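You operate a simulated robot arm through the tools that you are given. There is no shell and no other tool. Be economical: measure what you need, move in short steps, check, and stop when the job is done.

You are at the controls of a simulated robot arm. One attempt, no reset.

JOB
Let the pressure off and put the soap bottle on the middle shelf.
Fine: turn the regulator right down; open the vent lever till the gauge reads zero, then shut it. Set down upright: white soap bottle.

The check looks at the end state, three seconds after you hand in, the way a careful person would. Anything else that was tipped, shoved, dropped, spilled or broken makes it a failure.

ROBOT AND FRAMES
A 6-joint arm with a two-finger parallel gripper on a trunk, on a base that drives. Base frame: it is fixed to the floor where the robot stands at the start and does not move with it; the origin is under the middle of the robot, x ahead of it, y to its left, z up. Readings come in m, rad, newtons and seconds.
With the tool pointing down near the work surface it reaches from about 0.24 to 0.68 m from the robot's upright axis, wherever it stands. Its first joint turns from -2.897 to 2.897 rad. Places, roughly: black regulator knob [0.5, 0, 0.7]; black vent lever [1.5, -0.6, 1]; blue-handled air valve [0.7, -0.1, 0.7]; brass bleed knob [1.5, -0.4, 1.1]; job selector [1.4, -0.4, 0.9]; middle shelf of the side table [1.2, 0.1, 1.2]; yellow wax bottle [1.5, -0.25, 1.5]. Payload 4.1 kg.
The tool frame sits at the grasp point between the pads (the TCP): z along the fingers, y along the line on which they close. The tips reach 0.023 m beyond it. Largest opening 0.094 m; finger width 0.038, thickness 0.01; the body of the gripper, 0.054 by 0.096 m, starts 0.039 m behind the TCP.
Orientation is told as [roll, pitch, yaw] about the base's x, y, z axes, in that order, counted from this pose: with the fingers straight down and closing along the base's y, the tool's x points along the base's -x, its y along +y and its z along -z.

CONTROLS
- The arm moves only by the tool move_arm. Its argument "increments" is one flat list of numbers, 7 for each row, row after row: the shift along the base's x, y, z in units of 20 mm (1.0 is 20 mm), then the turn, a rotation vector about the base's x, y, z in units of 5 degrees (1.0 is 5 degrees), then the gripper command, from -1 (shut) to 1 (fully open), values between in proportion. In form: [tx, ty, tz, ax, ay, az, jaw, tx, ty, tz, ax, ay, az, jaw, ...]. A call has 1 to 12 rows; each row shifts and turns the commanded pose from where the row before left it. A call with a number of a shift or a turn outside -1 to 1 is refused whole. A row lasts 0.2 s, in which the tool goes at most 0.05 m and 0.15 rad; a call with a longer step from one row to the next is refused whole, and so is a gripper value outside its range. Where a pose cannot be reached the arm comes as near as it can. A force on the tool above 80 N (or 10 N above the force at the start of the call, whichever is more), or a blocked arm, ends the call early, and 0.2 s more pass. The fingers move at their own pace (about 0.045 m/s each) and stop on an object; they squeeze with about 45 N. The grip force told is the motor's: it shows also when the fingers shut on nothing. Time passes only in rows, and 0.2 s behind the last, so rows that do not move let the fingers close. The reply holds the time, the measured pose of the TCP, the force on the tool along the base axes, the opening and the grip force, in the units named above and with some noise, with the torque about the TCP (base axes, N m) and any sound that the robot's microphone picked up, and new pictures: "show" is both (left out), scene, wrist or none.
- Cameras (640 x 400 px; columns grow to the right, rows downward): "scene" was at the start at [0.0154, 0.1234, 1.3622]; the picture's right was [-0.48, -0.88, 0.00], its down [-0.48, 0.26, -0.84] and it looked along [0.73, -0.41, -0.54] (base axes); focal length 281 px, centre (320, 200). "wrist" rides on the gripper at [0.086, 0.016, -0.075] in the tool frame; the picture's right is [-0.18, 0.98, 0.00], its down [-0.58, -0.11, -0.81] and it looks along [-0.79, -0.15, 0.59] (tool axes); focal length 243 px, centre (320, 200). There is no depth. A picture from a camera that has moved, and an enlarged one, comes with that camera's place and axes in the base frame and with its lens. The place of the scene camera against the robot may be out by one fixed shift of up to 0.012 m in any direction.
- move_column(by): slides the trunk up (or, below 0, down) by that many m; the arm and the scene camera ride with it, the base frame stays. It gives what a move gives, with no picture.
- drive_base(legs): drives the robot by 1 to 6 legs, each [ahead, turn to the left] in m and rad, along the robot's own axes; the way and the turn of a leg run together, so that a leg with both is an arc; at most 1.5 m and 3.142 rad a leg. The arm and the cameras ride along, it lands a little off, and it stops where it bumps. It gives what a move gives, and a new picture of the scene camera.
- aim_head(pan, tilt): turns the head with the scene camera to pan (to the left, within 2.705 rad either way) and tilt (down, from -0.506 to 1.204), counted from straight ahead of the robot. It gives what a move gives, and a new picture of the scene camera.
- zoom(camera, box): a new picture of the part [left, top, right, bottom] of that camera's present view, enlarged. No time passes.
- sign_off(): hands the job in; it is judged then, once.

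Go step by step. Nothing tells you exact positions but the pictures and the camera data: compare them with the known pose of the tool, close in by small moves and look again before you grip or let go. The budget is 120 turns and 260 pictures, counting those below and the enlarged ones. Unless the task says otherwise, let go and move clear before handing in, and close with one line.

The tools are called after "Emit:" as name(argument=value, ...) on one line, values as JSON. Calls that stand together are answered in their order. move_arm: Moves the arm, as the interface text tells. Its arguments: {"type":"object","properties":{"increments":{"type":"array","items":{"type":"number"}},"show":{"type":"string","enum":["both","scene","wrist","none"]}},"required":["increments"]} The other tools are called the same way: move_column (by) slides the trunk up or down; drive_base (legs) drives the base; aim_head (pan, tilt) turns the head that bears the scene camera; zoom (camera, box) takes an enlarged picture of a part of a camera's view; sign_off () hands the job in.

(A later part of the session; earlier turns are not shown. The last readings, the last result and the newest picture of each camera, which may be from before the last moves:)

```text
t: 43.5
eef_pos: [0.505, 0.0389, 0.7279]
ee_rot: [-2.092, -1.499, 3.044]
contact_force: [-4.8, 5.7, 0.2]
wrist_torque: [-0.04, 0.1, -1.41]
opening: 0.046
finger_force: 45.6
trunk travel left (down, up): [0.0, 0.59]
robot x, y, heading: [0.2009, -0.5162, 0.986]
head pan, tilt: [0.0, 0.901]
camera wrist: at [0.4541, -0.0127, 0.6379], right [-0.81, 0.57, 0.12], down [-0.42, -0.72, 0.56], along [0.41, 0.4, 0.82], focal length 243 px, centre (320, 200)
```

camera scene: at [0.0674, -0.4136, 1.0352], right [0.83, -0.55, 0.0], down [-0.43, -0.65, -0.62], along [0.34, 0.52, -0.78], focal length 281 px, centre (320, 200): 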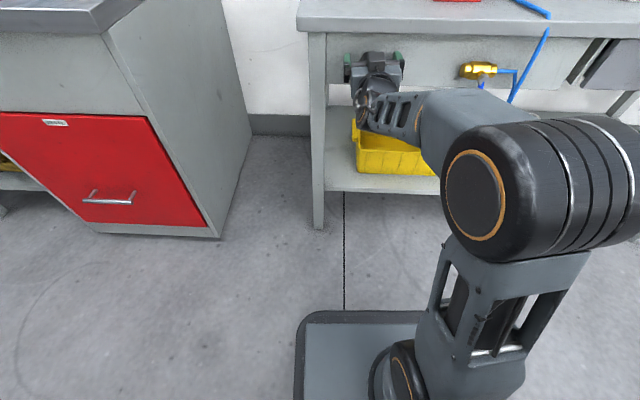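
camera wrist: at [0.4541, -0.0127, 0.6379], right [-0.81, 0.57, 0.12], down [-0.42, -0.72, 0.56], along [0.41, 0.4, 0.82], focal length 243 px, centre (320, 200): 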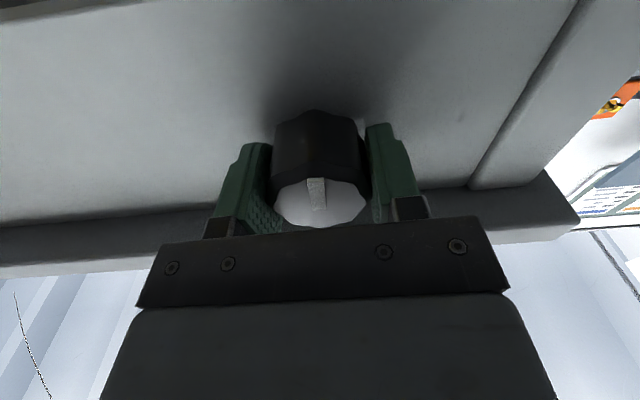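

Gripped (46 mm). Turn counter-clockwise 30° and watch torque.

Emit:
move_arm(increments=[0, 0, 0, -0.576, -0.819, 0, -1, 0, 0, 0, -0.576, -0.819, 0, -1, 0, 0, 0, -0.576, -0.819, 0, -1, 0, 0, 0, -0.576, -0.819, 0, -1, 0, 0, 0, -0.576, -0.819, 0, -1, 0, 0, 0, -0.576, -0.819, 0, -1])

```text
t: 44.9
eef_pos: [0.5032, 0.0394, 0.7276]
ee_rot: [-1.626, -0.98, 2.588]
contact_force: [-6.5, 34.3, -0.1]
wrist_torque: [1.06, -0.68, -0.87]
opening: 0.046
finger_force: 44.7
trunk travel left (down, up): [0.0, 0.59]
robot x, y, heading: [0.1996, -0.5178, 0.989]
head pan, tilt: [0.0, 0.901]
camera scene: at [0.0667, -0.4116, 1.0349], right [0.83, -0.55, 0.0], down [-0.43, -0.66, -0.62], along [0.34, 0.52, -0.78], focal length 281 px, centre (320, 200)
camera wrist: at [0.4907, -0.0391, 0.6441], right [-0.75, 0.53, -0.39], down [-0.66, -0.55, 0.52], along [0.06, 0.65, 0.76], focal length 243 px, centre (320, 200)
```

scene: 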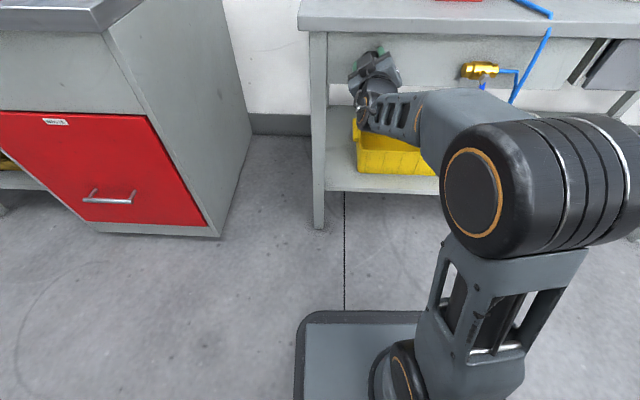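
wrist: 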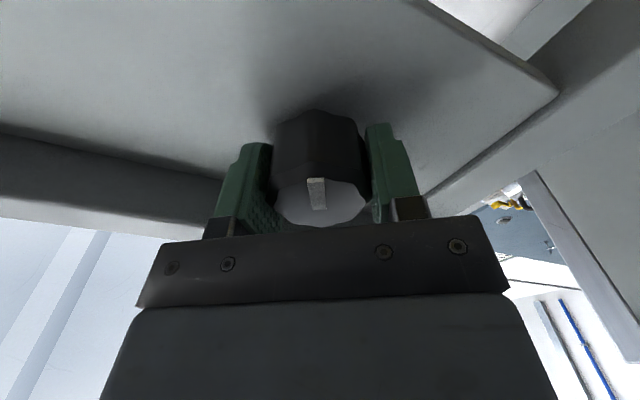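

The knob follows the gripper. Some side load built up; I'll relax it with a small shift and continue turning.

Emit:
move_arm(increments=[-0.03, 0.12, 0, 0, 0, 0, -1, 0, 0, 0, 0, 0, 0, -1], show="none")

Emit:
move_arm(increments=[0, 0, 0, -0.576, -0.819, 0, -1, 0, 0, 0, -0.576, -0.819, 0, -1, 0, 0, 0, -0.576, -0.819, 0, -1, 0, 0, 0, -0.576, -0.819, 0, -1, 0, 0, 0, -0.576, -0.819, 0, -1, 0, 0, 0, -0.576, -0.819, 0, -1], show="wrist")

```text
t: 45.5
eef_pos: [0.5029, 0.0408, 0.7289]
ee_rot: [-1.627, -0.982, 2.587]
contact_force: [-17.9, 4.6, -6.9]
wrist_torque: [1.34, -0.92, -0.93]
opening: 0.0457
finger_force: 44.8
trunk travel left (down, up): [0.0, 0.59]
robot x, y, heading: [0.1994, -0.5189, 0.987]
head pan, tilt: [0.0, 0.901]
```

```text
t: 46.9
eef_pos: [0.5022, 0.0406, 0.7262]
ee_rot: [-1.584, -0.459, 2.555]
contact_force: [-20.6, -17.8, -25.1]
wrist_torque: [0.53, -0.28, -0.89]
opening: 0.0455
finger_force: 45.7
trunk travel left (down, up): [0.0, 0.59]
robot x, y, heading: [0.2012, -0.5193, 0.983]
head pan, tilt: [0.0, 0.901]
camera wrist: at [0.5191, -0.0594, 0.6725], right [-0.49, 0.34, -0.8], down [-0.85, -0.41, 0.35], along [-0.21, 0.85, 0.49], focal length 243 px, centre (320, 200)
```

wrist: 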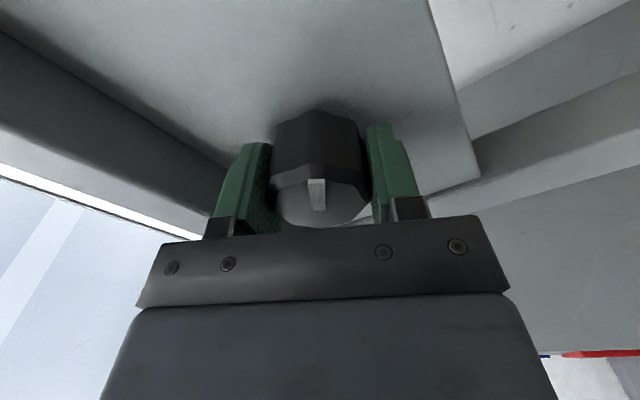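

60° turned, still free. Relax the load slightly and continue.

Emit:
move_arm(increments=[-0.06, -0.06, -0.08, -0.576, -0.819, 0, -1, 0, 0, 0, -0.576, -0.819, 0, -1, 0, 0, 0, -0.576, -0.819, 0, -1, 0, 0, 0, -0.576, -0.819, 0, -1, 0, 0, 0, -0.576, -0.819, 0, -1, 0, 0, 0, -0.576, -0.819, 0, -1], show="wrist")

```text
t: 48.3
eef_pos: [0.4993, 0.0421, 0.7245]
ee_rot: [-1.566, 0.063, 2.558]
contact_force: [4.6, 10.6, -27.8]
wrist_torque: [0.83, -0.38, -0.79]
opening: 0.0445
finger_force: 44.9
out of reach, approached as far as the arm can: row 1
trunk travel left (down, up): [0.0, 0.59]
robot x, y, heading: [0.2013, -0.5183, 0.986]
head pan, tilt: [0.0, 0.901]
camera wrist: at [0.5312, -0.0675, 0.7141], right [-0.1, 0.06, -0.99], down [-0.93, -0.35, 0.08], along [-0.34, 0.94, 0.09], focal length 243 px, centre (320, 200)
```

wrist: 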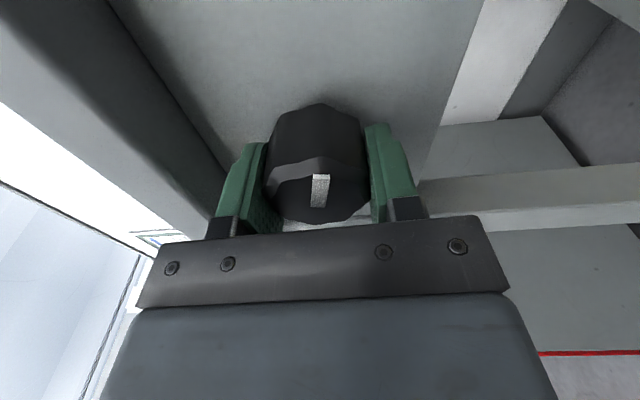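

90° done. Continue.

Emit:
move_arm(increments=[0, 0, -0.1, -0.576, -0.819, 0, -1, 0, 0, 0, -0.576, -0.819, 0, -1, 0, 0, 0, -0.576, -0.819, 0, -1, 0, 0, 0, -0.576, -0.819, 0, -1, 0, 0, 0, -0.576, -0.819, 0, -1, 0, 0, 0, -0.576, -0.819, 0, -1], show="wrist")

```text
t: 49.7
eef_pos: [0.501, 0.0398, 0.7226]
ee_rot: [-1.545, 0.588, 2.571]
contact_force: [4.4, -4.5, -22.2]
wrist_torque: [-0.59, 1.25, -0.68]
opening: 0.0459
finger_force: 45.2
trunk travel left (down, up): [0.0, 0.59]
robot x, y, heading: [0.1993, -0.5186, 0.98]
head pan, tilt: [0.0, 0.901]
camera wrist: at [0.5283, -0.0657, 0.7588], right [0.32, -0.23, -0.92], down [-0.9, -0.38, -0.21], along [-0.3, 0.9, -0.33], focal length 243 px, centre (320, 200)
```

wrist: 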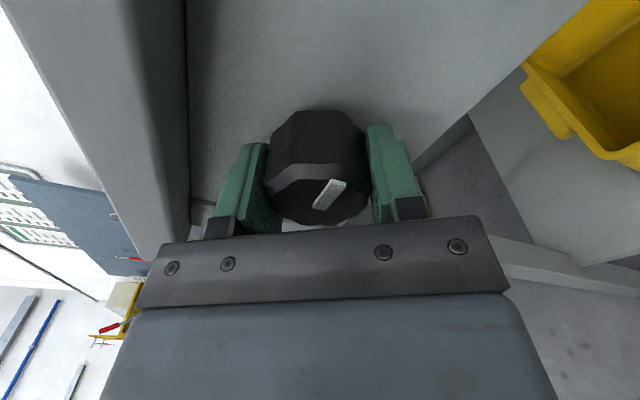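

The knob now slips in the fingers with higher torque – likely the end stop. One more 15° turn to confirm.

Emit:
move_arm(increments=[0, 0, -0.05, -0.576, -0.819, 0, -1, 0, 0, 0, -0.576, -0.819, 0, -1, 0, 0, 0, -0.576, -0.819, 0, -1, 0, 0, 0, 0, 0, 0, -1], show="wrist")

```text
t: 50.7
eef_pos: [0.5026, 0.0386, 0.7209]
ee_rot: [-1.526, 0.848, 2.587]
contact_force: [8.0, -8.9, -21.8]
wrist_torque: [-0.35, 1.87, -0.77]
opening: 0.0452
finger_force: 44.9
trunk travel left (down, up): [0.0, 0.59]
robot x, y, heading: [0.2016, -0.5189, 0.987]
head pan, tilt: [0.0, 0.901]
camera wrist: at [0.5191, -0.0588, 0.7779], right [0.5, -0.36, -0.79], down [-0.84, -0.42, -0.34], along [-0.21, 0.83, -0.51], focal length 243 px, centre (320, 200)
```

wrist: 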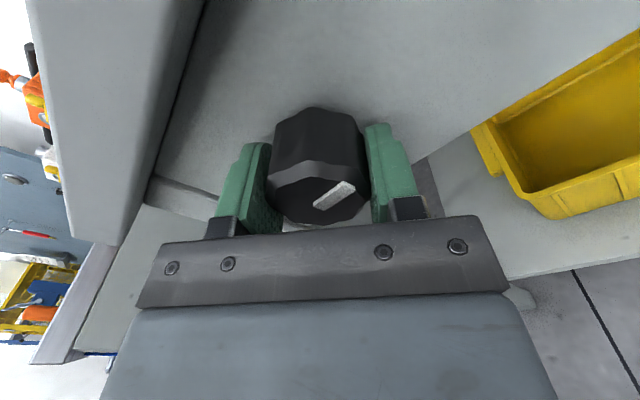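

End stop confirmed. Open and back straight out, then check the pointer.

Emit:
move_arm(increments=[0, 0, 0, 0, 0, 0, 1, 0, 0, 0, 0, 0, 0, 1, 0, 0, 0, 0, 0, 0, 1, 0, 0, 0, 0, 0, 0, 1, -0.576, -0.819, 0, 0, 0, 0, 1, -0.576, -0.819, 0, 0, 0, 0, 1, -0.576, -0.819, 0, 0, 0, 0, 1, -0.576, -0.819, 0, 0, 0, 0, 1, -0.576, -0.819, 0, 0, 0, 0, 1, -0.576, -0.819, 0, 0, 0, 0, 1])

Emit:
zoom(camera="scene", box=[310, 20, 438, 100])

```text
t: 52.9
eef_pos: [0.4312, -0.0592, 0.7245]
ee_rot: [-1.535, 0.848, 2.581]
contact_force: [-0.7, 0.3, 0.1]
wrist_torque: [-0.01, -0.02, 0.0]
opening: 0.094
finger_force: 0.0
trunk travel left (down, up): [0.0, 0.59]
robot x, y, heading: [0.1991, -0.5198, 0.984]
head pan, tilt: [0.0, 0.901]
camera scene: at [0.0673, -0.4134, 1.0352], right [0.83, -0.55, 0.0], down [-0.43, -0.65, -0.62], along [0.34, 0.52, -0.78], focal length 281 px, centre (320, 200)
camera wrist: at [0.4486, -0.1578, 0.7792], right [0.5, -0.36, -0.79], down [-0.84, -0.42, -0.35], along [-0.21, 0.83, -0.51], focal length 243 px, centre (320, 200)
```

scene: 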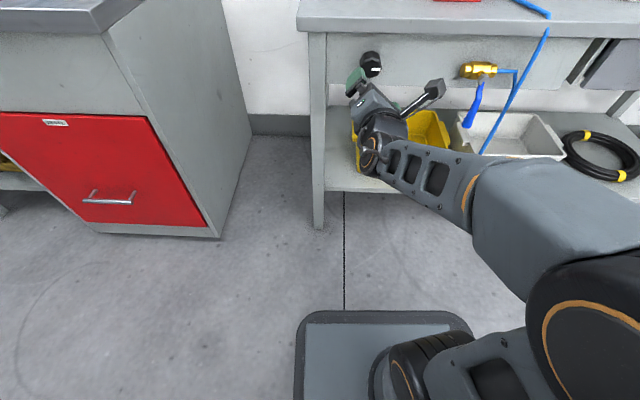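
wrist: 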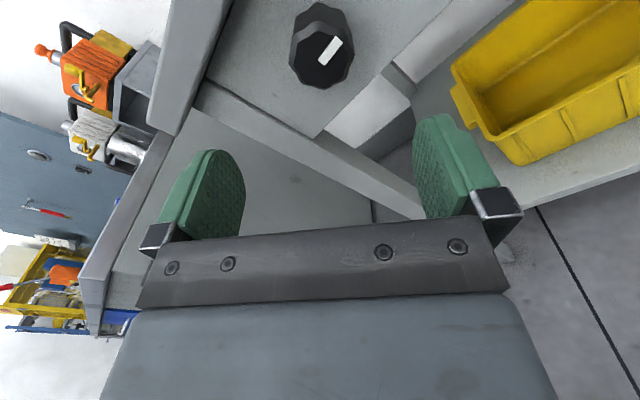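

```text
5.00 times, centred on (374, 60) of scene
camera zoom: at [0.0673, -0.4134, 1.0352], right [0.83, -0.55, 0.0], down [-0.43, -0.65, -0.62], along [0.34, 0.52, -0.78], focal length 1404 px, centre (50, 900)
```

zoom: 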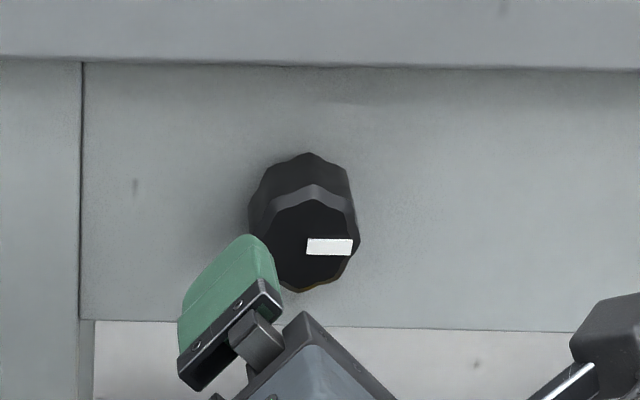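

The pointer now rests at 3 o'clock (turned a clear quarter to the stop). Now raise the trunk, and roll the wrist back, then look toward the test unit.

Emit:
move_arm(increments=[-0.576, -0.819, 0, 0.576, 0.819, 0, 1, -0.576, -0.819, 0, 0.576, 0.819, 0, 1, 0, 0, 0, 0.576, 0.819, 0, 1, 0, 0, 0, 0.576, 0.819, 0, 1, 0, 0, 0, 0.576, 0.819, 0, 1, 0, 0, 0, 0.576, 0.819, 0, 1, 0, 0, 0, 0.576, 0.819, 0, 1, 0, 0, 0, 0.576, 0.819, 0, 1, 0, 0, 0, 0.576, 0.819, 0, 1, 0, 0, 0, 0.576, 0.819, 0, 1], show="none")

Emit:
move_column(by=0.4)

Emit:
drive_base(legs=[[-0.1, 0], [0, -1.6], [0.75, 0]])

Emit:
aim_head(pan=0.7, tilt=0.6)

```text
t: 55.1
eef_pos: [0.4079, -0.0913, 0.7258]
ee_rot: [-1.579, -0.026, 2.564]
contact_force: [0.3, 1.2, 0.8]
wrist_torque: [0.03, 0.01, 0.0]
opening: 0.0943
finger_force: 0.0
trunk travel left (down, up): [0.0, 0.59]
robot x, y, heading: [0.2016, -0.5152, 0.988]
head pan, tilt: [0.0, 0.901]
```

```text
t: 58.9
eef_pos: [0.4083, -0.0923, 1.1247]
ee_rot: [-1.576, -0.023, 2.565]
contact_force: [-0.8, 0.2, 0.1]
wrist_torque: [0.02, -0.02, 0.0]
opening: 0.0942
finger_force: 0.1
trunk travel left (down, up): [-0.4, 0.19]
robot x, y, heading: [0.2001, -0.5184, 0.986]
head pan, tilt: [0.0, 0.901]
```

```text
t: 67.7
eef_pos: [1.158, -1.2803, 1.1259]
ee_rot: [-1.578, -0.025, 0.944]
contact_force: [-0.1, -0.3, -0.7]
wrist_torque: [0.02, -0.03, 0.01]
opening: 0.0937
finger_force: 0.0
trunk travel left (down, up): [-0.4, 0.19]
robot x, y, heading: [0.7404, -1.0529, -0.641]
head pan, tilt: [0.0, 0.901]
camera scene: at [0.8505, -0.9262, 1.4352], right [-0.59, -0.81, 0.0], down [-0.63, 0.46, -0.62], along [0.5, -0.37, -0.78], focal length 281 px, centre (320, 200)
```

scene: 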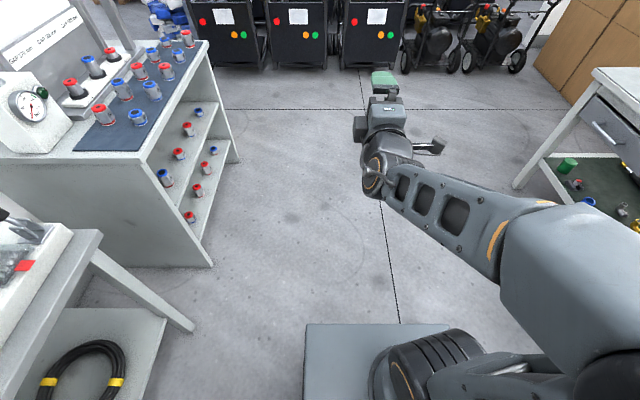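

```text
t: 68.7
eef_pos: [1.1582, -1.2808, 1.1259]
ee_rot: [-1.578, -0.023, 0.944]
contact_force: [-0.9, 0.2, 0.3]
wrist_torque: [0.01, 0.01, 0.0]
opening: 0.094
finger_force: 0.0
trunk travel left (down, up): [-0.4, 0.19]
robot x, y, heading: [0.7416, -1.0511, -0.638]
head pan, tilt: [0.7, 0.6]
camera scene: at [0.8779, -0.8757, 1.46], right [0.06, -1.0, 0.0], down [-0.56, -0.04, -0.82], along [0.82, 0.05, -0.57], focal length 281 px, centre (320, 200)
```

scene: 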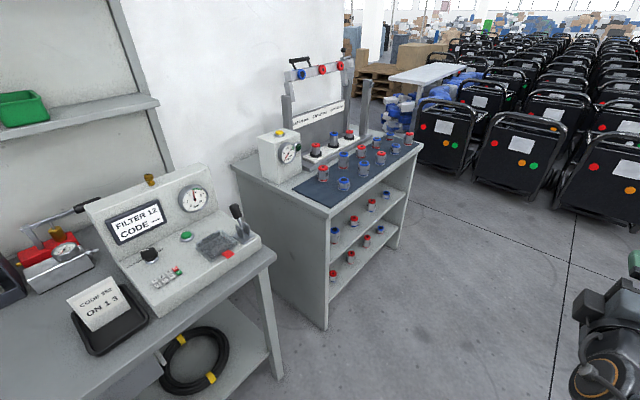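

Now the test unit is well visible. Zoom on gauge, lever, panel and card.

Emit:
zoom(camera="scene", box=[60, 160, 290, 350])

Emit:
zoom(camera="scene", box=[170, 165, 282, 285])

```text
2.11 times, centred on (175, 255) of scene
camera zoom: at [0.8779, -0.8757, 1.46], right [0.06, -1.0, 0.0], down [-0.56, -0.04, -0.82], along [0.82, 0.05, -0.57], focal length 591 px, centre (625, 84)
```

zoom: 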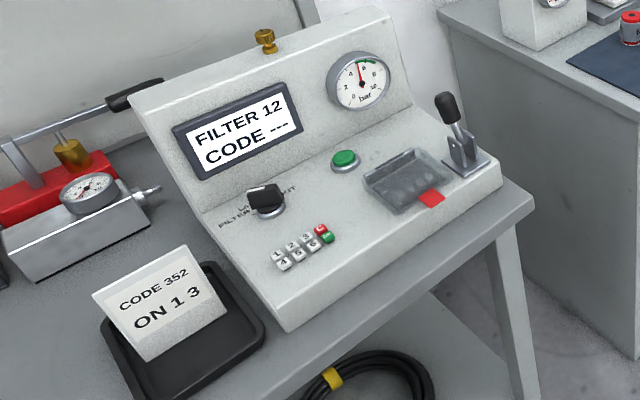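

```text
3.33 times, centred on (226, 225) of scene
camera zoom: at [0.8779, -0.8757, 1.46], right [0.06, -1.0, 0.0], down [-0.56, -0.04, -0.82], along [0.82, 0.05, -0.57], focal length 936 px, centre (633, 117)
```

zoom: 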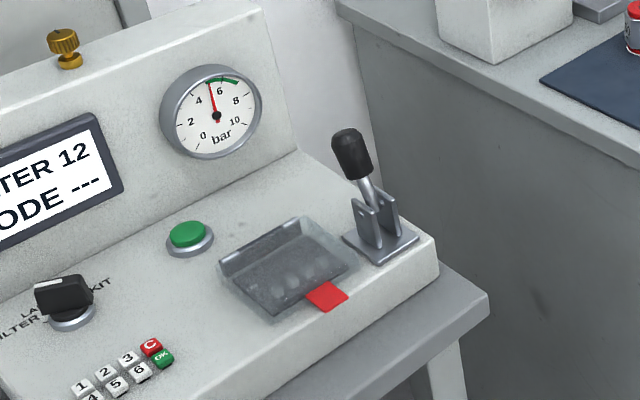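

The gauge shows about 5 bar; the vent lever leans back (closed) on a hinge and should swing forward toward the front. I'll raise the trunk for clearance and reposition facing the lever.

Emit:
move_column(by=0.12)

Emit:
drive_base(legs=[[0, 0.638], [0.42, 0], [0, 0.945]])

Emit:
aim_head(pan=0.0, tilt=0.65)

```text
t: 70.2
eef_pos: [1.1581, -1.2808, 1.2454]
ee_rot: [-1.577, -0.025, 0.944]
contact_force: [0.6, -0.2, -0.5]
wrist_torque: [0.0, 0.0, 0.02]
opening: 0.0941
finger_force: 0.1
trunk travel left (down, up): [-0.52, 0.07]
robot x, y, heading: [0.7427, -1.0534, -0.633]
head pan, tilt: [0.7, 0.6]
```

```text
t: 76.9
eef_pos: [1.378, -0.6306, 1.2458]
ee_rot: [-1.579, -0.024, 2.526]
contact_force: [1.0, -0.2, 0.3]
wrist_torque: [0.02, 0.01, -0.01]
opening: 0.0941
finger_force: 0.1
trunk travel left (down, up): [-0.52, 0.07]
robot x, y, heading: [1.1576, -1.0501, 0.955]
head pan, tilt: [0.7, 0.6]
camera scene: at [0.975, -0.9128, 1.58], right [1.0, 0.08, 0.0], down [0.04, -0.56, -0.83], along [-0.06, 0.82, -0.56], focal length 281 px, centre (320, 200)
```

scene: 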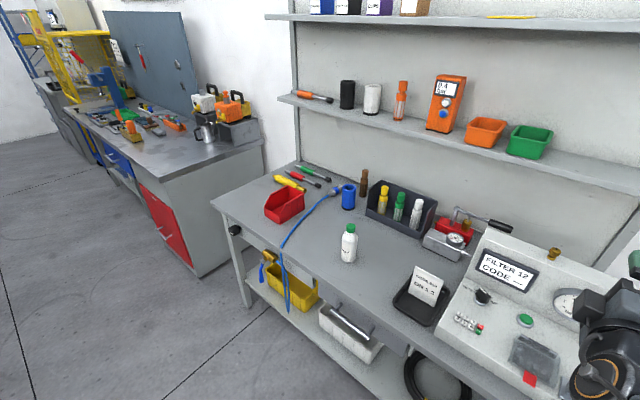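

```text
t: 78.0
eef_pos: [1.3783, -0.6301, 1.2457]
ee_rot: [-1.577, -0.024, 2.525]
contact_force: [0.0, 0.5, 0.7]
wrist_torque: [-0.01, -0.02, 0.0]
opening: 0.0941
finger_force: 0.1
trunk travel left (down, up): [-0.52, 0.07]
robot x, y, heading: [1.1555, -1.0543, 0.95]
head pan, tilt: [0.0, 0.649]
camera scene: at [1.0325, -0.9303, 1.5757], right [0.81, -0.58, 0.0], down [-0.35, -0.49, -0.8], along [0.46, 0.65, -0.6], focal length 281 px, centre (320, 200)
```

scene: 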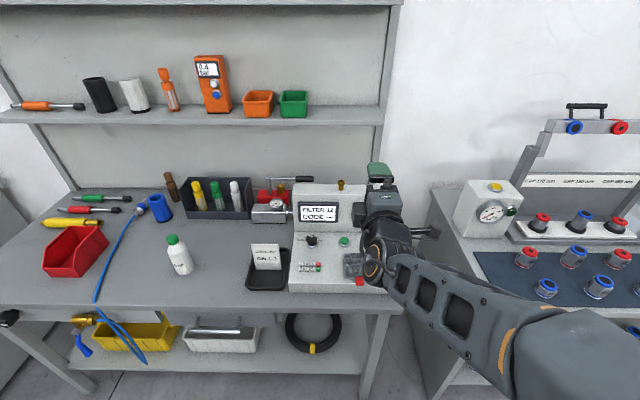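

I'll roll the wrist back and pitch the tool to point down above the console.

Emit:
move_arm(increments=[0, 0, 0, 0.583, 0.812, 0, 1, 0, 0, 0, 0.583, 0.812, 0, 1, 0, 0, 0, 0.583, 0.812, 0, 1, 0, 0, 0, 0.583, 0.812, 0, 1, 0, 0, 0, 0.583, 0.812, 0, 1, 0, 0, 0, 0.583, 0.812, 0, 1, 0, 0, 0, 0.583, 0.812, 0, 1, 0, 0, 0, 0.583, 0.812, 0, 1, 0, 0, 0, 0.583, 0.812, 0, 1, 0, 0, 0, 0.583, 0.812, 0, 1, 0, 0, 0, 0.583, 0.812, 0, 1, 0, 0, 0, 0.583, 0.812, 0, 1], show="none")

Emit:
move_arm(increments=[0, 0, 0, 0.583, 0.812, 0, 1, 0, 0, 0, 0.583, 0.812, 0, 1, 0, 0, 0, 0.583, 0.812, 0, 1, 0, 0, 0, -0.81, 0.586, 0, 1, 0, 0, 0, -0.81, 0.586, 0, 1, 0, 0, 0, -0.81, 0.586, 0, 1, 0, 0, 0, -0.81, 0.586, 0, 1, 0, 0, 0, -0.81, 0.586, 0, 1, 0, 0, 0, -0.81, 0.586, 0, 1, 0, 0, 0, -0.81, 0.586, 0, 1, 0, 0, 0, -0.81, 0.586, 0, 1])

```text
t: 80.6
eef_pos: [1.3792, -0.6301, 1.2458]
ee_rot: [-1.593, -1.073, 2.536]
contact_force: [1.1, -0.5, -0.2]
wrist_torque: [-0.01, -0.02, 0.0]
opening: 0.0941
finger_force: 0.0
trunk travel left (down, up): [-0.52, 0.07]
robot x, y, heading: [1.1502, -1.0521, 0.946]
head pan, tilt: [0.0, 0.649]
```

```text
t: 83.0
eef_pos: [1.3787, -0.6294, 1.2466]
ee_rot: [-0.28, -0.849, 1.308]
contact_force: [0.0, 0.2, -0.3]
wrist_torque: [0.03, -0.01, 0.02]
opening: 0.0937
finger_force: 0.0
trunk travel left (down, up): [-0.52, 0.07]
robot x, y, heading: [1.1522, -1.0436, 0.952]
head pan, tilt: [0.0, 0.649]
camera scene: at [1.0326, -0.9302, 1.5757], right [0.81, -0.58, 0.0], down [-0.35, -0.49, -0.8], along [0.46, 0.65, -0.6], focal length 281 px, centre (320, 200)
camera wrist: at [1.3164, -0.7243, 1.2247], right [-0.83, 0.56, -0.04], down [-0.17, -0.18, 0.97], along [0.53, 0.81, 0.24], focal length 243 px, centre (320, 200)
```

scene: 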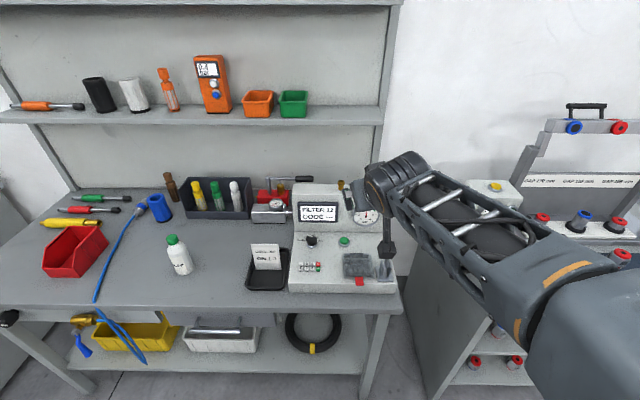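
wrist: 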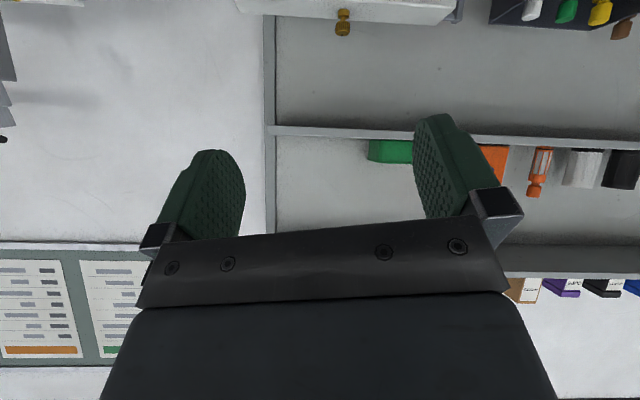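

Continue: small roll trim, then pitch the remaining 50°.

Emit:
move_arm(increments=[0, 0, 0, 0.45, 0.62, -0.64, 1, 0, 0, 0, 0.45, 0.62, -0.64, 1, 0, 0, 0, -0.81, 0.586, 0, 1, 0, 0, 0, -0.81, 0.586, 0, 1, 0, 0, 0, -0.81, 0.586, 0, 1, 0, 0, 0, -0.81, 0.586, 0, 1, 0, 0, 0, -0.81, 0.586, 0, 1, 0, 0, 0, -0.81, 0.586, 0, 1, 0, 0, 0, -0.81, 0.586, 0, 1, 0, 0, 0, -0.81, 0.586, 0, 1, 0, 0, 0, -0.81, 0.586, 0, 1, 0, 0, 0, -0.81, 0.586, 0, 1])

Emit:
zoom(camera="scene", box=[280, 150, 440, 300])

```text
t: 85.6
eef_pos: [1.3787, -0.6306, 1.2452]
ee_rot: [-0.005, -0.007, 1.007]
contact_force: [-1.1, 0.2, -0.5]
wrist_torque: [-0.01, 0.0, 0.02]
opening: 0.0942
finger_force: 0.0
trunk travel left (down, up): [-0.52, 0.07]
robot x, y, heading: [1.1542, -1.0503, 0.95]
head pan, tilt: [0.0, 0.649]
camera scene: at [1.0327, -0.9301, 1.5757], right [0.81, -0.58, 0.0], down [-0.35, -0.49, -0.8], along [0.46, 0.65, -0.6], focal length 281 px, centre (320, 200)
camera wrist: at [1.3184, -0.6945, 1.3185], right [-0.73, 0.68, 0.0], down [0.4, 0.43, 0.81], along [0.55, 0.59, -0.58], focal length 243 px, centre (320, 200)
```

scene: 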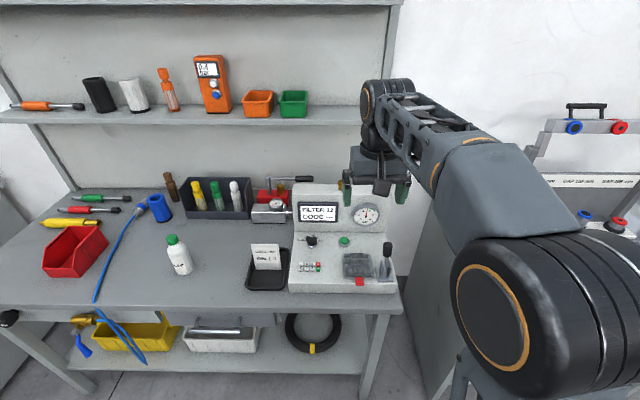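
wrist: 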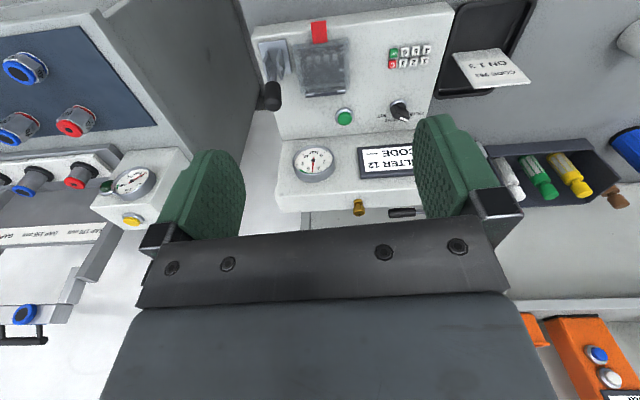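

```text
2.67 times, centred on (360, 225) of scene
camera zoom: at [1.0327, -0.9301, 1.5757], right [0.81, -0.58, 0.0], down [-0.35, -0.49, -0.8], along [0.46, 0.65, -0.6], focal length 749 px, centre (213, 133)
```

zoom: 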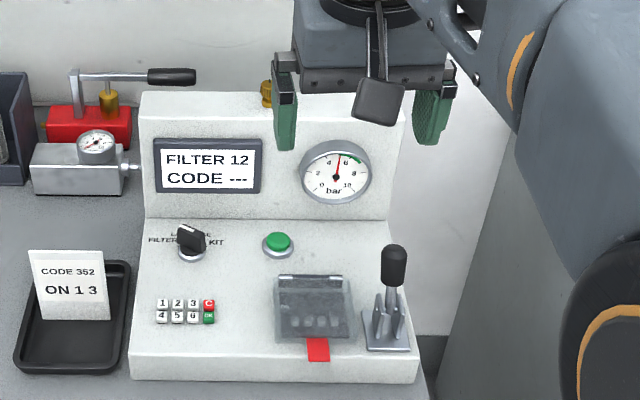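

Tool points down above the console; lever handle centre triangulates to about (1.518, −0.590, 0.969). Zoom from the wrist for its tilt.

Emit:
zoom(camera="wrist", box=[230, 20, 350, 120])

Emit:
zoom(camera="scene", box=[350, 220, 410, 300])

```text
4.00 times, centred on (290, 70) of wrist
camera zoom: at [1.3184, -0.6945, 1.3185], right [-0.73, 0.68, 0.0], down [0.4, 0.43, 0.81], along [0.55, 0.59, -0.58], focal length 970 px, centre (440, 720)
```

zoom: 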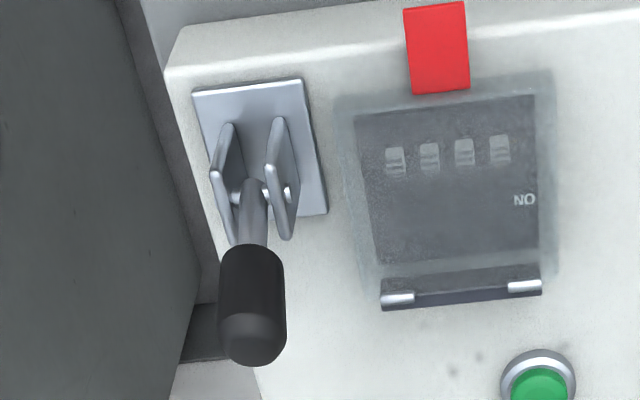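

```text
5.00 times, centred on (380, 260) of scene
camera zoom: at [1.0327, -0.9301, 1.5757], right [0.81, -0.58, 0.0], down [-0.35, -0.49, -0.8], along [0.46, 0.65, -0.6], focal length 1404 px, centre (20, -100)
```

zoom: 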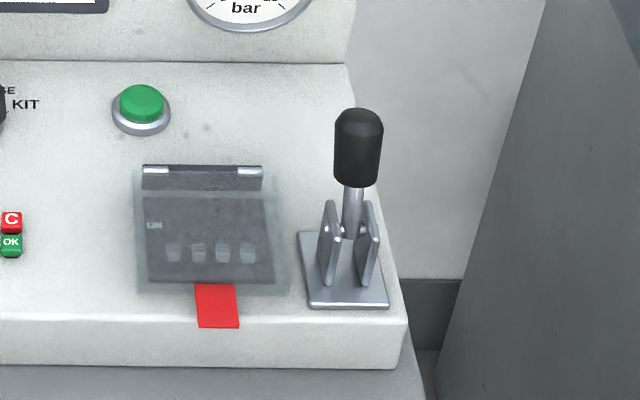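

The lever looks near-vertical, leaning slightly back (top ≈ (1.493, −0.600, 1.025), pivot ≈ z 0.947). Move over it and check from the wrist.

Emit:
move_arm(increments=[0.85, 0.235, -0.93, 0, 0, -0.1, 1, 0.85, 0.235, -0.93, 0, 0, -0.1, 1, 0.85, 0.235, -0.93, 0, 0, -0.1, 1, 0.85, 0.235, -0.93, 0, 0, -0.1, 1, 0.85, 0.235, -0.93, 0, 0, -0.1, 1, 0.85, 0.235, -0.93, 0, 0, -0.1, 1, 0.85, 0.235, -0.93, 0, 0, -0.1, 1, 0, 0, 0, 0, 0, 0, 1])

Emit:
zoom(camera="scene", box=[330, 170, 450, 300])

```text
t: 87.4
eef_pos: [1.497, -0.5967, 1.1135]
ee_rot: [-0.003, -0.012, 0.947]
contact_force: [-0.3, 0.3, 0.3]
wrist_torque: [0.01, 0.02, -0.04]
opening: 0.0941
finger_force: 0.1
trunk travel left (down, up): [-0.52, 0.07]
robot x, y, heading: [1.1592, -1.0508, 0.953]
head pan, tilt: [0.0, 0.649]
camera scene: at [1.0327, -0.9302, 1.5757], right [0.81, -0.58, 0.0], down [-0.35, -0.49, -0.8], along [0.46, 0.65, -0.6], focal length 281 px, centre (320, 200)
camera wrist: at [1.4335, -0.6568, 1.1876], right [-0.69, 0.72, 0.0], down [0.42, 0.4, 0.81], along [0.59, 0.56, -0.58], focal length 243 px, centre (320, 200)
```

scene: 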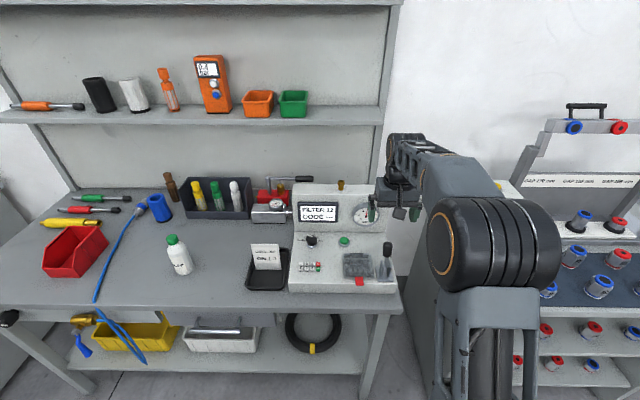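
wrist: 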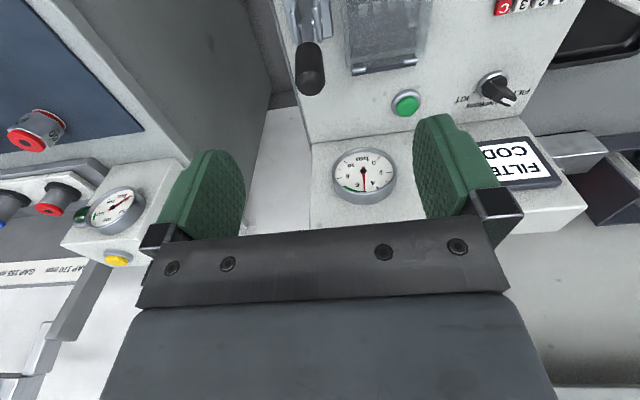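

```text
3.08 times, centred on (390, 235) of scene
camera zoom: at [1.0327, -0.9302, 1.5757], right [0.81, -0.58, 0.0], down [-0.35, -0.49, -0.8], along [0.46, 0.65, -0.6], focal length 864 px, centre (105, 92)
```

zoom: 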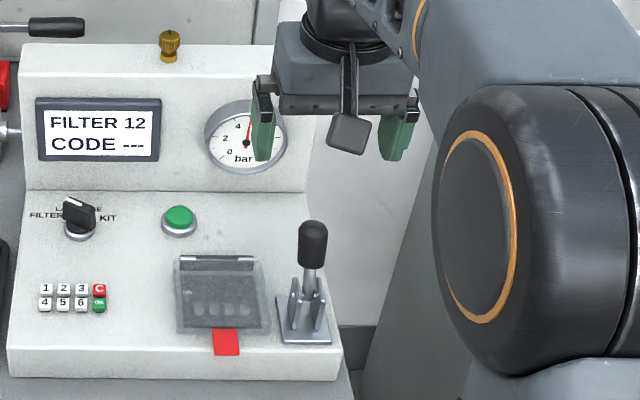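

The lever top is almost exactly under the TCP, ~5 mm toward the right. Correct and descend partway, then check.

Emit:
move_arm(increments=[0.17, -0.25, -0.9, 0, 0, 0, 1, 0, 0, -0.9, 0, 0, 0, 1, 0, 0, -0.9, 0, 0, 0, 1, 0, 0, -0.6, 0, 0, 0, 1, 0, 0, 0, 0, 0, 0, 1])

Emit:
zoom(camera="scene", box=[330, 190, 450, 300])

```text
t: 88.6
eef_pos: [1.501, -0.6022, 1.0493]
ee_rot: [-0.002, -0.011, 0.946]
contact_force: [-0.3, -0.8, 0.3]
wrist_torque: [-0.01, 0.0, -0.03]
opening: 0.0939
finger_force: 0.0
trunk travel left (down, up): [-0.52, 0.07]
robot x, y, heading: [1.1535, -1.0533, 0.951]
head pan, tilt: [0.0, 0.649]
camera scene: at [1.0326, -0.9303, 1.5757], right [0.81, -0.58, 0.0], down [-0.35, -0.49, -0.8], along [0.46, 0.65, -0.6], focal length 281 px, centre (320, 200)
camera wrist: at [1.4368, -0.6622, 1.1229], right [-0.69, 0.72, 0.0], down [0.42, 0.4, 0.81], along [0.59, 0.56, -0.58], focal length 243 px, centre (320, 200)
```

scene: 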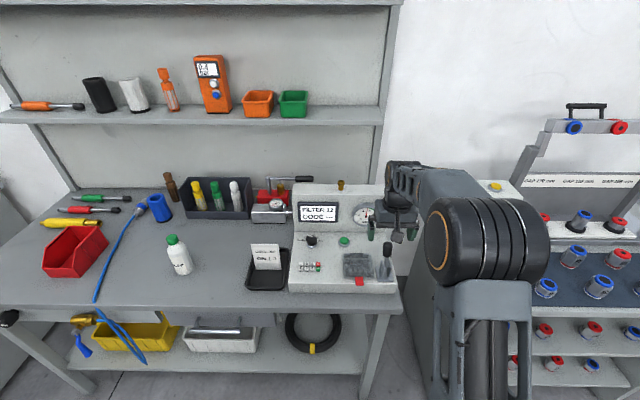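
wrist: 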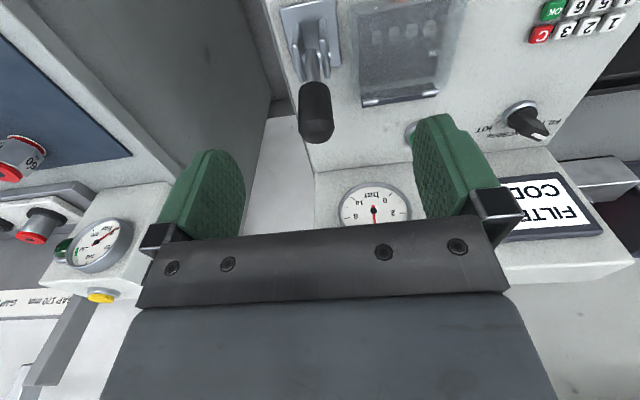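

```text
3.64 times, centred on (390, 245) of scene
camera zoom: at [1.0326, -0.9303, 1.5757], right [0.81, -0.58, 0.0], down [-0.35, -0.49, -0.8], along [0.46, 0.65, -0.6], focal length 1021 px, centre (66, 36)
```

zoom: 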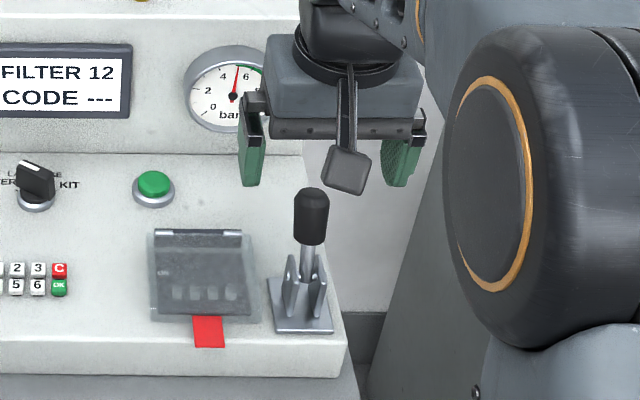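

Bearings suggest the lever is a bit lower and further back than thought. Zoom wrist to measure.

Emit:
zoom(camera="wrist", box=[250, 0, 410, 160])

```text
2.50 times, centred on (330, 80) of wrist
camera zoom: at [1.4368, -0.6622, 1.1229], right [-0.69, 0.72, 0.0], down [0.42, 0.4, 0.81], along [0.59, 0.56, -0.58], focal length 606 px, centre (295, 500)
```

zoom: 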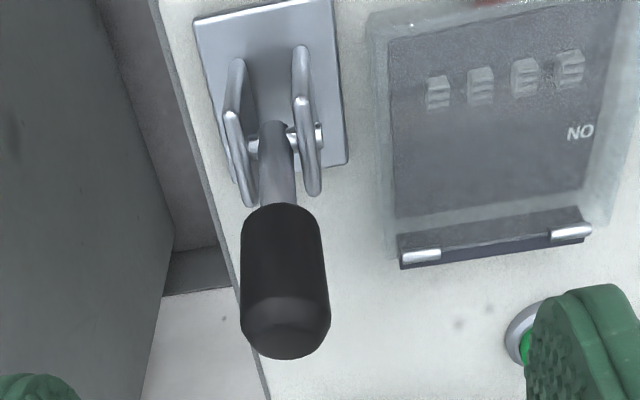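

Wrist bearings put the lever top around 3 cm further back and ~0.97 high. I'll shift 3 cm back (along +n), 8 mm right, and recheck.

Emit:
move_arm(increments=[0.6, 0.49, 0, 0, 0, 0, 1, 0.6, 0.49, 0, 0, 0, 0, 1, 0, 0, 0, 0, 0, 0, 1])

Emit:
zoom(camera="wrist", box=[250, 0, 410, 160])

Emit:
zoom(camera="scene", box=[330, 190, 450, 300])

```text
t: 89.4
eef_pos: [1.5257, -0.5829, 1.0496]
ee_rot: [-0.004, -0.009, 0.945]
contact_force: [0.5, 0.3, -0.7]
wrist_torque: [-0.02, 0.02, -0.05]
opening: 0.0939
finger_force: 0.1
trunk travel left (down, up): [-0.52, 0.07]
robot x, y, heading: [1.1515, -1.0482, 0.948]
head pan, tilt: [0.0, 0.649]
camera scene: at [1.0326, -0.9303, 1.5757], right [0.81, -0.58, 0.0], down [-0.35, -0.49, -0.8], along [0.46, 0.65, -0.6], focal length 281 px, centre (320, 200)
camera wrist: at [1.4608, -0.6431, 1.1229], right [-0.69, 0.72, 0.0], down [0.42, 0.4, 0.81], along [0.59, 0.56, -0.58], focal length 243 px, centre (320, 200)
```

scene: 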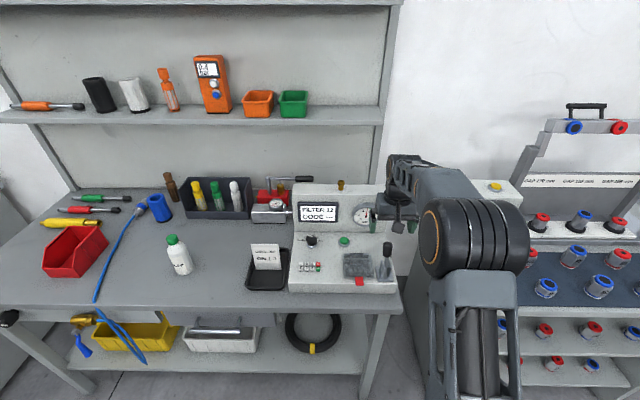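
wrist: 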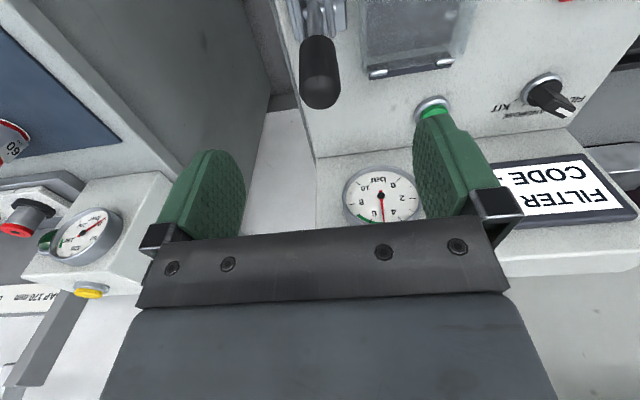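

```text
2.50 times, centred on (330, 80) of wrist
camera zoom: at [1.4608, -0.6431, 1.1229], right [-0.69, 0.72, 0.0], down [0.42, 0.4, 0.81], along [0.59, 0.56, -0.58], focal length 606 px, centre (295, 500)
```

zoom: 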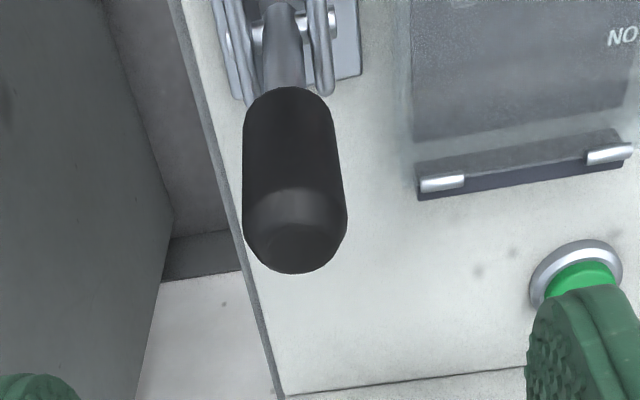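

```text
3.64 times, centred on (390, 245) of scene
camera zoom: at [1.0326, -0.9303, 1.5757], right [0.81, -0.58, 0.0], down [-0.35, -0.49, -0.8], along [0.46, 0.65, -0.6], focal length 1021 px, centre (66, 36)
```

zoom: 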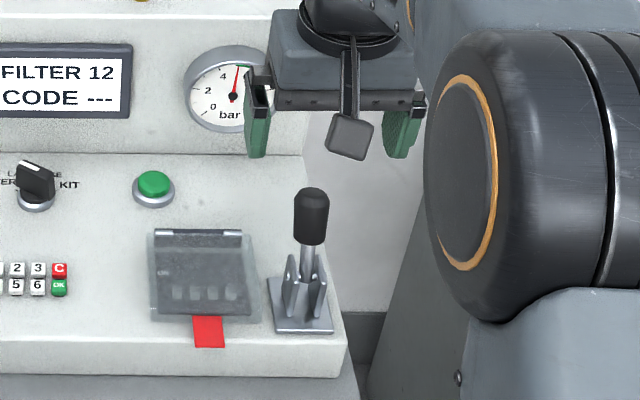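

The lever leans back about 45°: pivot z≈0.917, top z≈0.957, just 6 mm ahead of the TCP. Narrow the jaw somewhat and descend in two stages.

Emit:
move_arm(increments=[0.13, 0.1, -0.8, 0, 0, 0, 0.4, 0.13, 0.1, -0.8, 0, 0, 0, 0.4, 0, 0, -0.8, 0, 0, 0, 0.4, 0, 0, 0, 0, 0, 0, 0.4])

Emit:
zoom(camera="scene", box=[330, 190, 450, 300])

```text
t: 90.4
eef_pos: [1.5312, -0.5783, 1.0002]
ee_rot: [-0.004, -0.008, 0.946]
contact_force: [0.4, -0.2, -0.2]
wrist_torque: [-0.01, -0.01, 0.01]
opening: 0.0658
finger_force: 0.1
trunk travel left (down, up): [-0.52, 0.07]
robot x, y, heading: [1.1556, -1.0461, 0.952]
head pan, tilt: [0.0, 0.649]
camera scene: at [1.0327, -0.9302, 1.5757], right [0.81, -0.58, 0.0], down [-0.35, -0.49, -0.8], along [0.46, 0.65, -0.6], focal length 281 px, centre (320, 200)
camera wrist: at [1.4666, -0.6388, 1.0735], right [-0.69, 0.72, 0.0], down [0.42, 0.4, 0.81], along [0.59, 0.56, -0.58], focal length 243 px, centre (320, 200)
```

scene: 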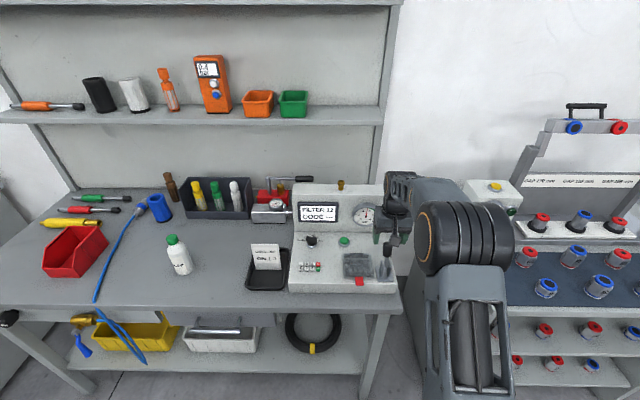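
wrist: 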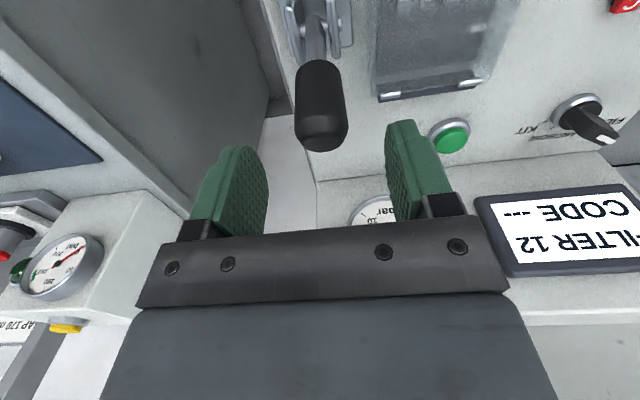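

```text
3.64 times, centred on (390, 245) of scene
camera zoom: at [1.0327, -0.9302, 1.5757], right [0.81, -0.58, 0.0], down [-0.35, -0.49, -0.8], along [0.46, 0.65, -0.6], focal length 1021 px, centre (66, 36)
```

zoom: 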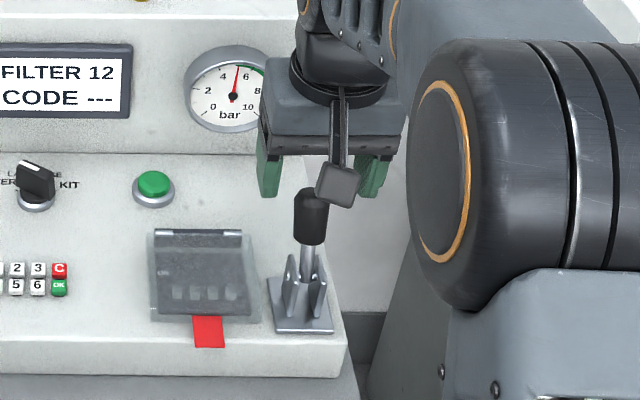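

Well centred; top of the lever is ~4 cm below the grasp point. Descend 5 cm and look.

Emit:
move_arm(increments=[0, 0, -0.83, 0, 0, 0, 0.4, 0, 0, -0.83, 0, 0, 0, 0.4, 0, 0, -0.83, 0, 0, 0, 0.4, 0, 0, 0, 0, 0, 0, 0.4])

Emit:
zoom(camera="scene", box=[330, 190, 450, 300])

```text
t: 91.4
eef_pos: [1.5307, -0.5796, 0.9513]
ee_rot: [-0.001, -0.009, 0.946]
contact_force: [-1.0, 0.1, -0.1]
wrist_torque: [0.01, 0.01, -0.03]
opening: 0.0659
finger_force: 0.0
trunk travel left (down, up): [-0.52, 0.07]
robot x, y, heading: [1.1543, -1.0516, 0.946]
head pan, tilt: [0.0, 0.649]
camera scene: at [1.0327, -0.9302, 1.5757], right [0.81, -0.58, 0.0], down [-0.35, -0.49, -0.8], along [0.46, 0.65, -0.6], focal length 281 px, centre (320, 200)
camera wrist: at [1.4668, -0.64, 1.0249], right [-0.69, 0.72, 0.0], down [0.42, 0.4, 0.81], along [0.59, 0.56, -0.58], focal length 243 px, centre (320, 200)
```

scene: 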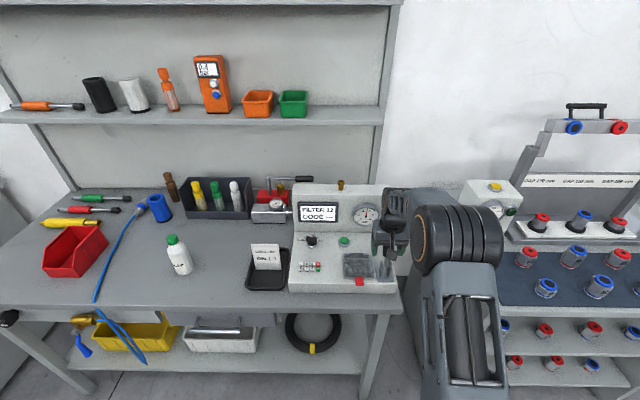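
wrist: 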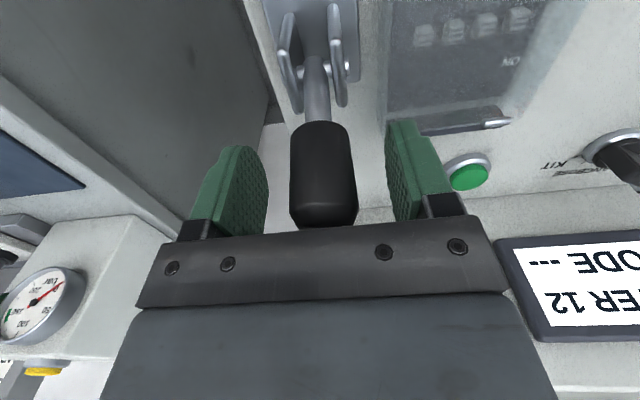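

```text
3.64 times, centred on (390, 245) of scene
camera zoom: at [1.0327, -0.9302, 1.5757], right [0.81, -0.58, 0.0], down [-0.35, -0.49, -0.8], along [0.46, 0.65, -0.6], focal length 1021 px, centre (66, 36)
```

zoom: 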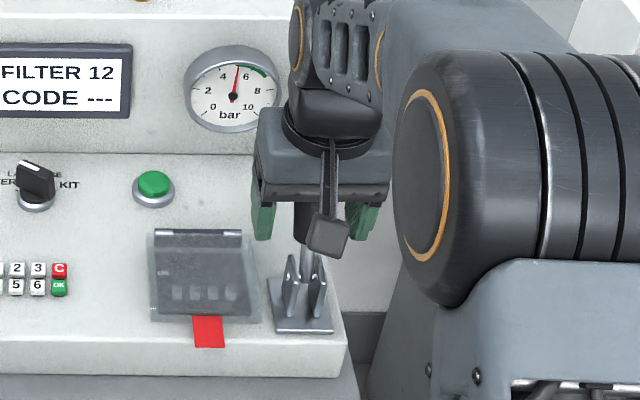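

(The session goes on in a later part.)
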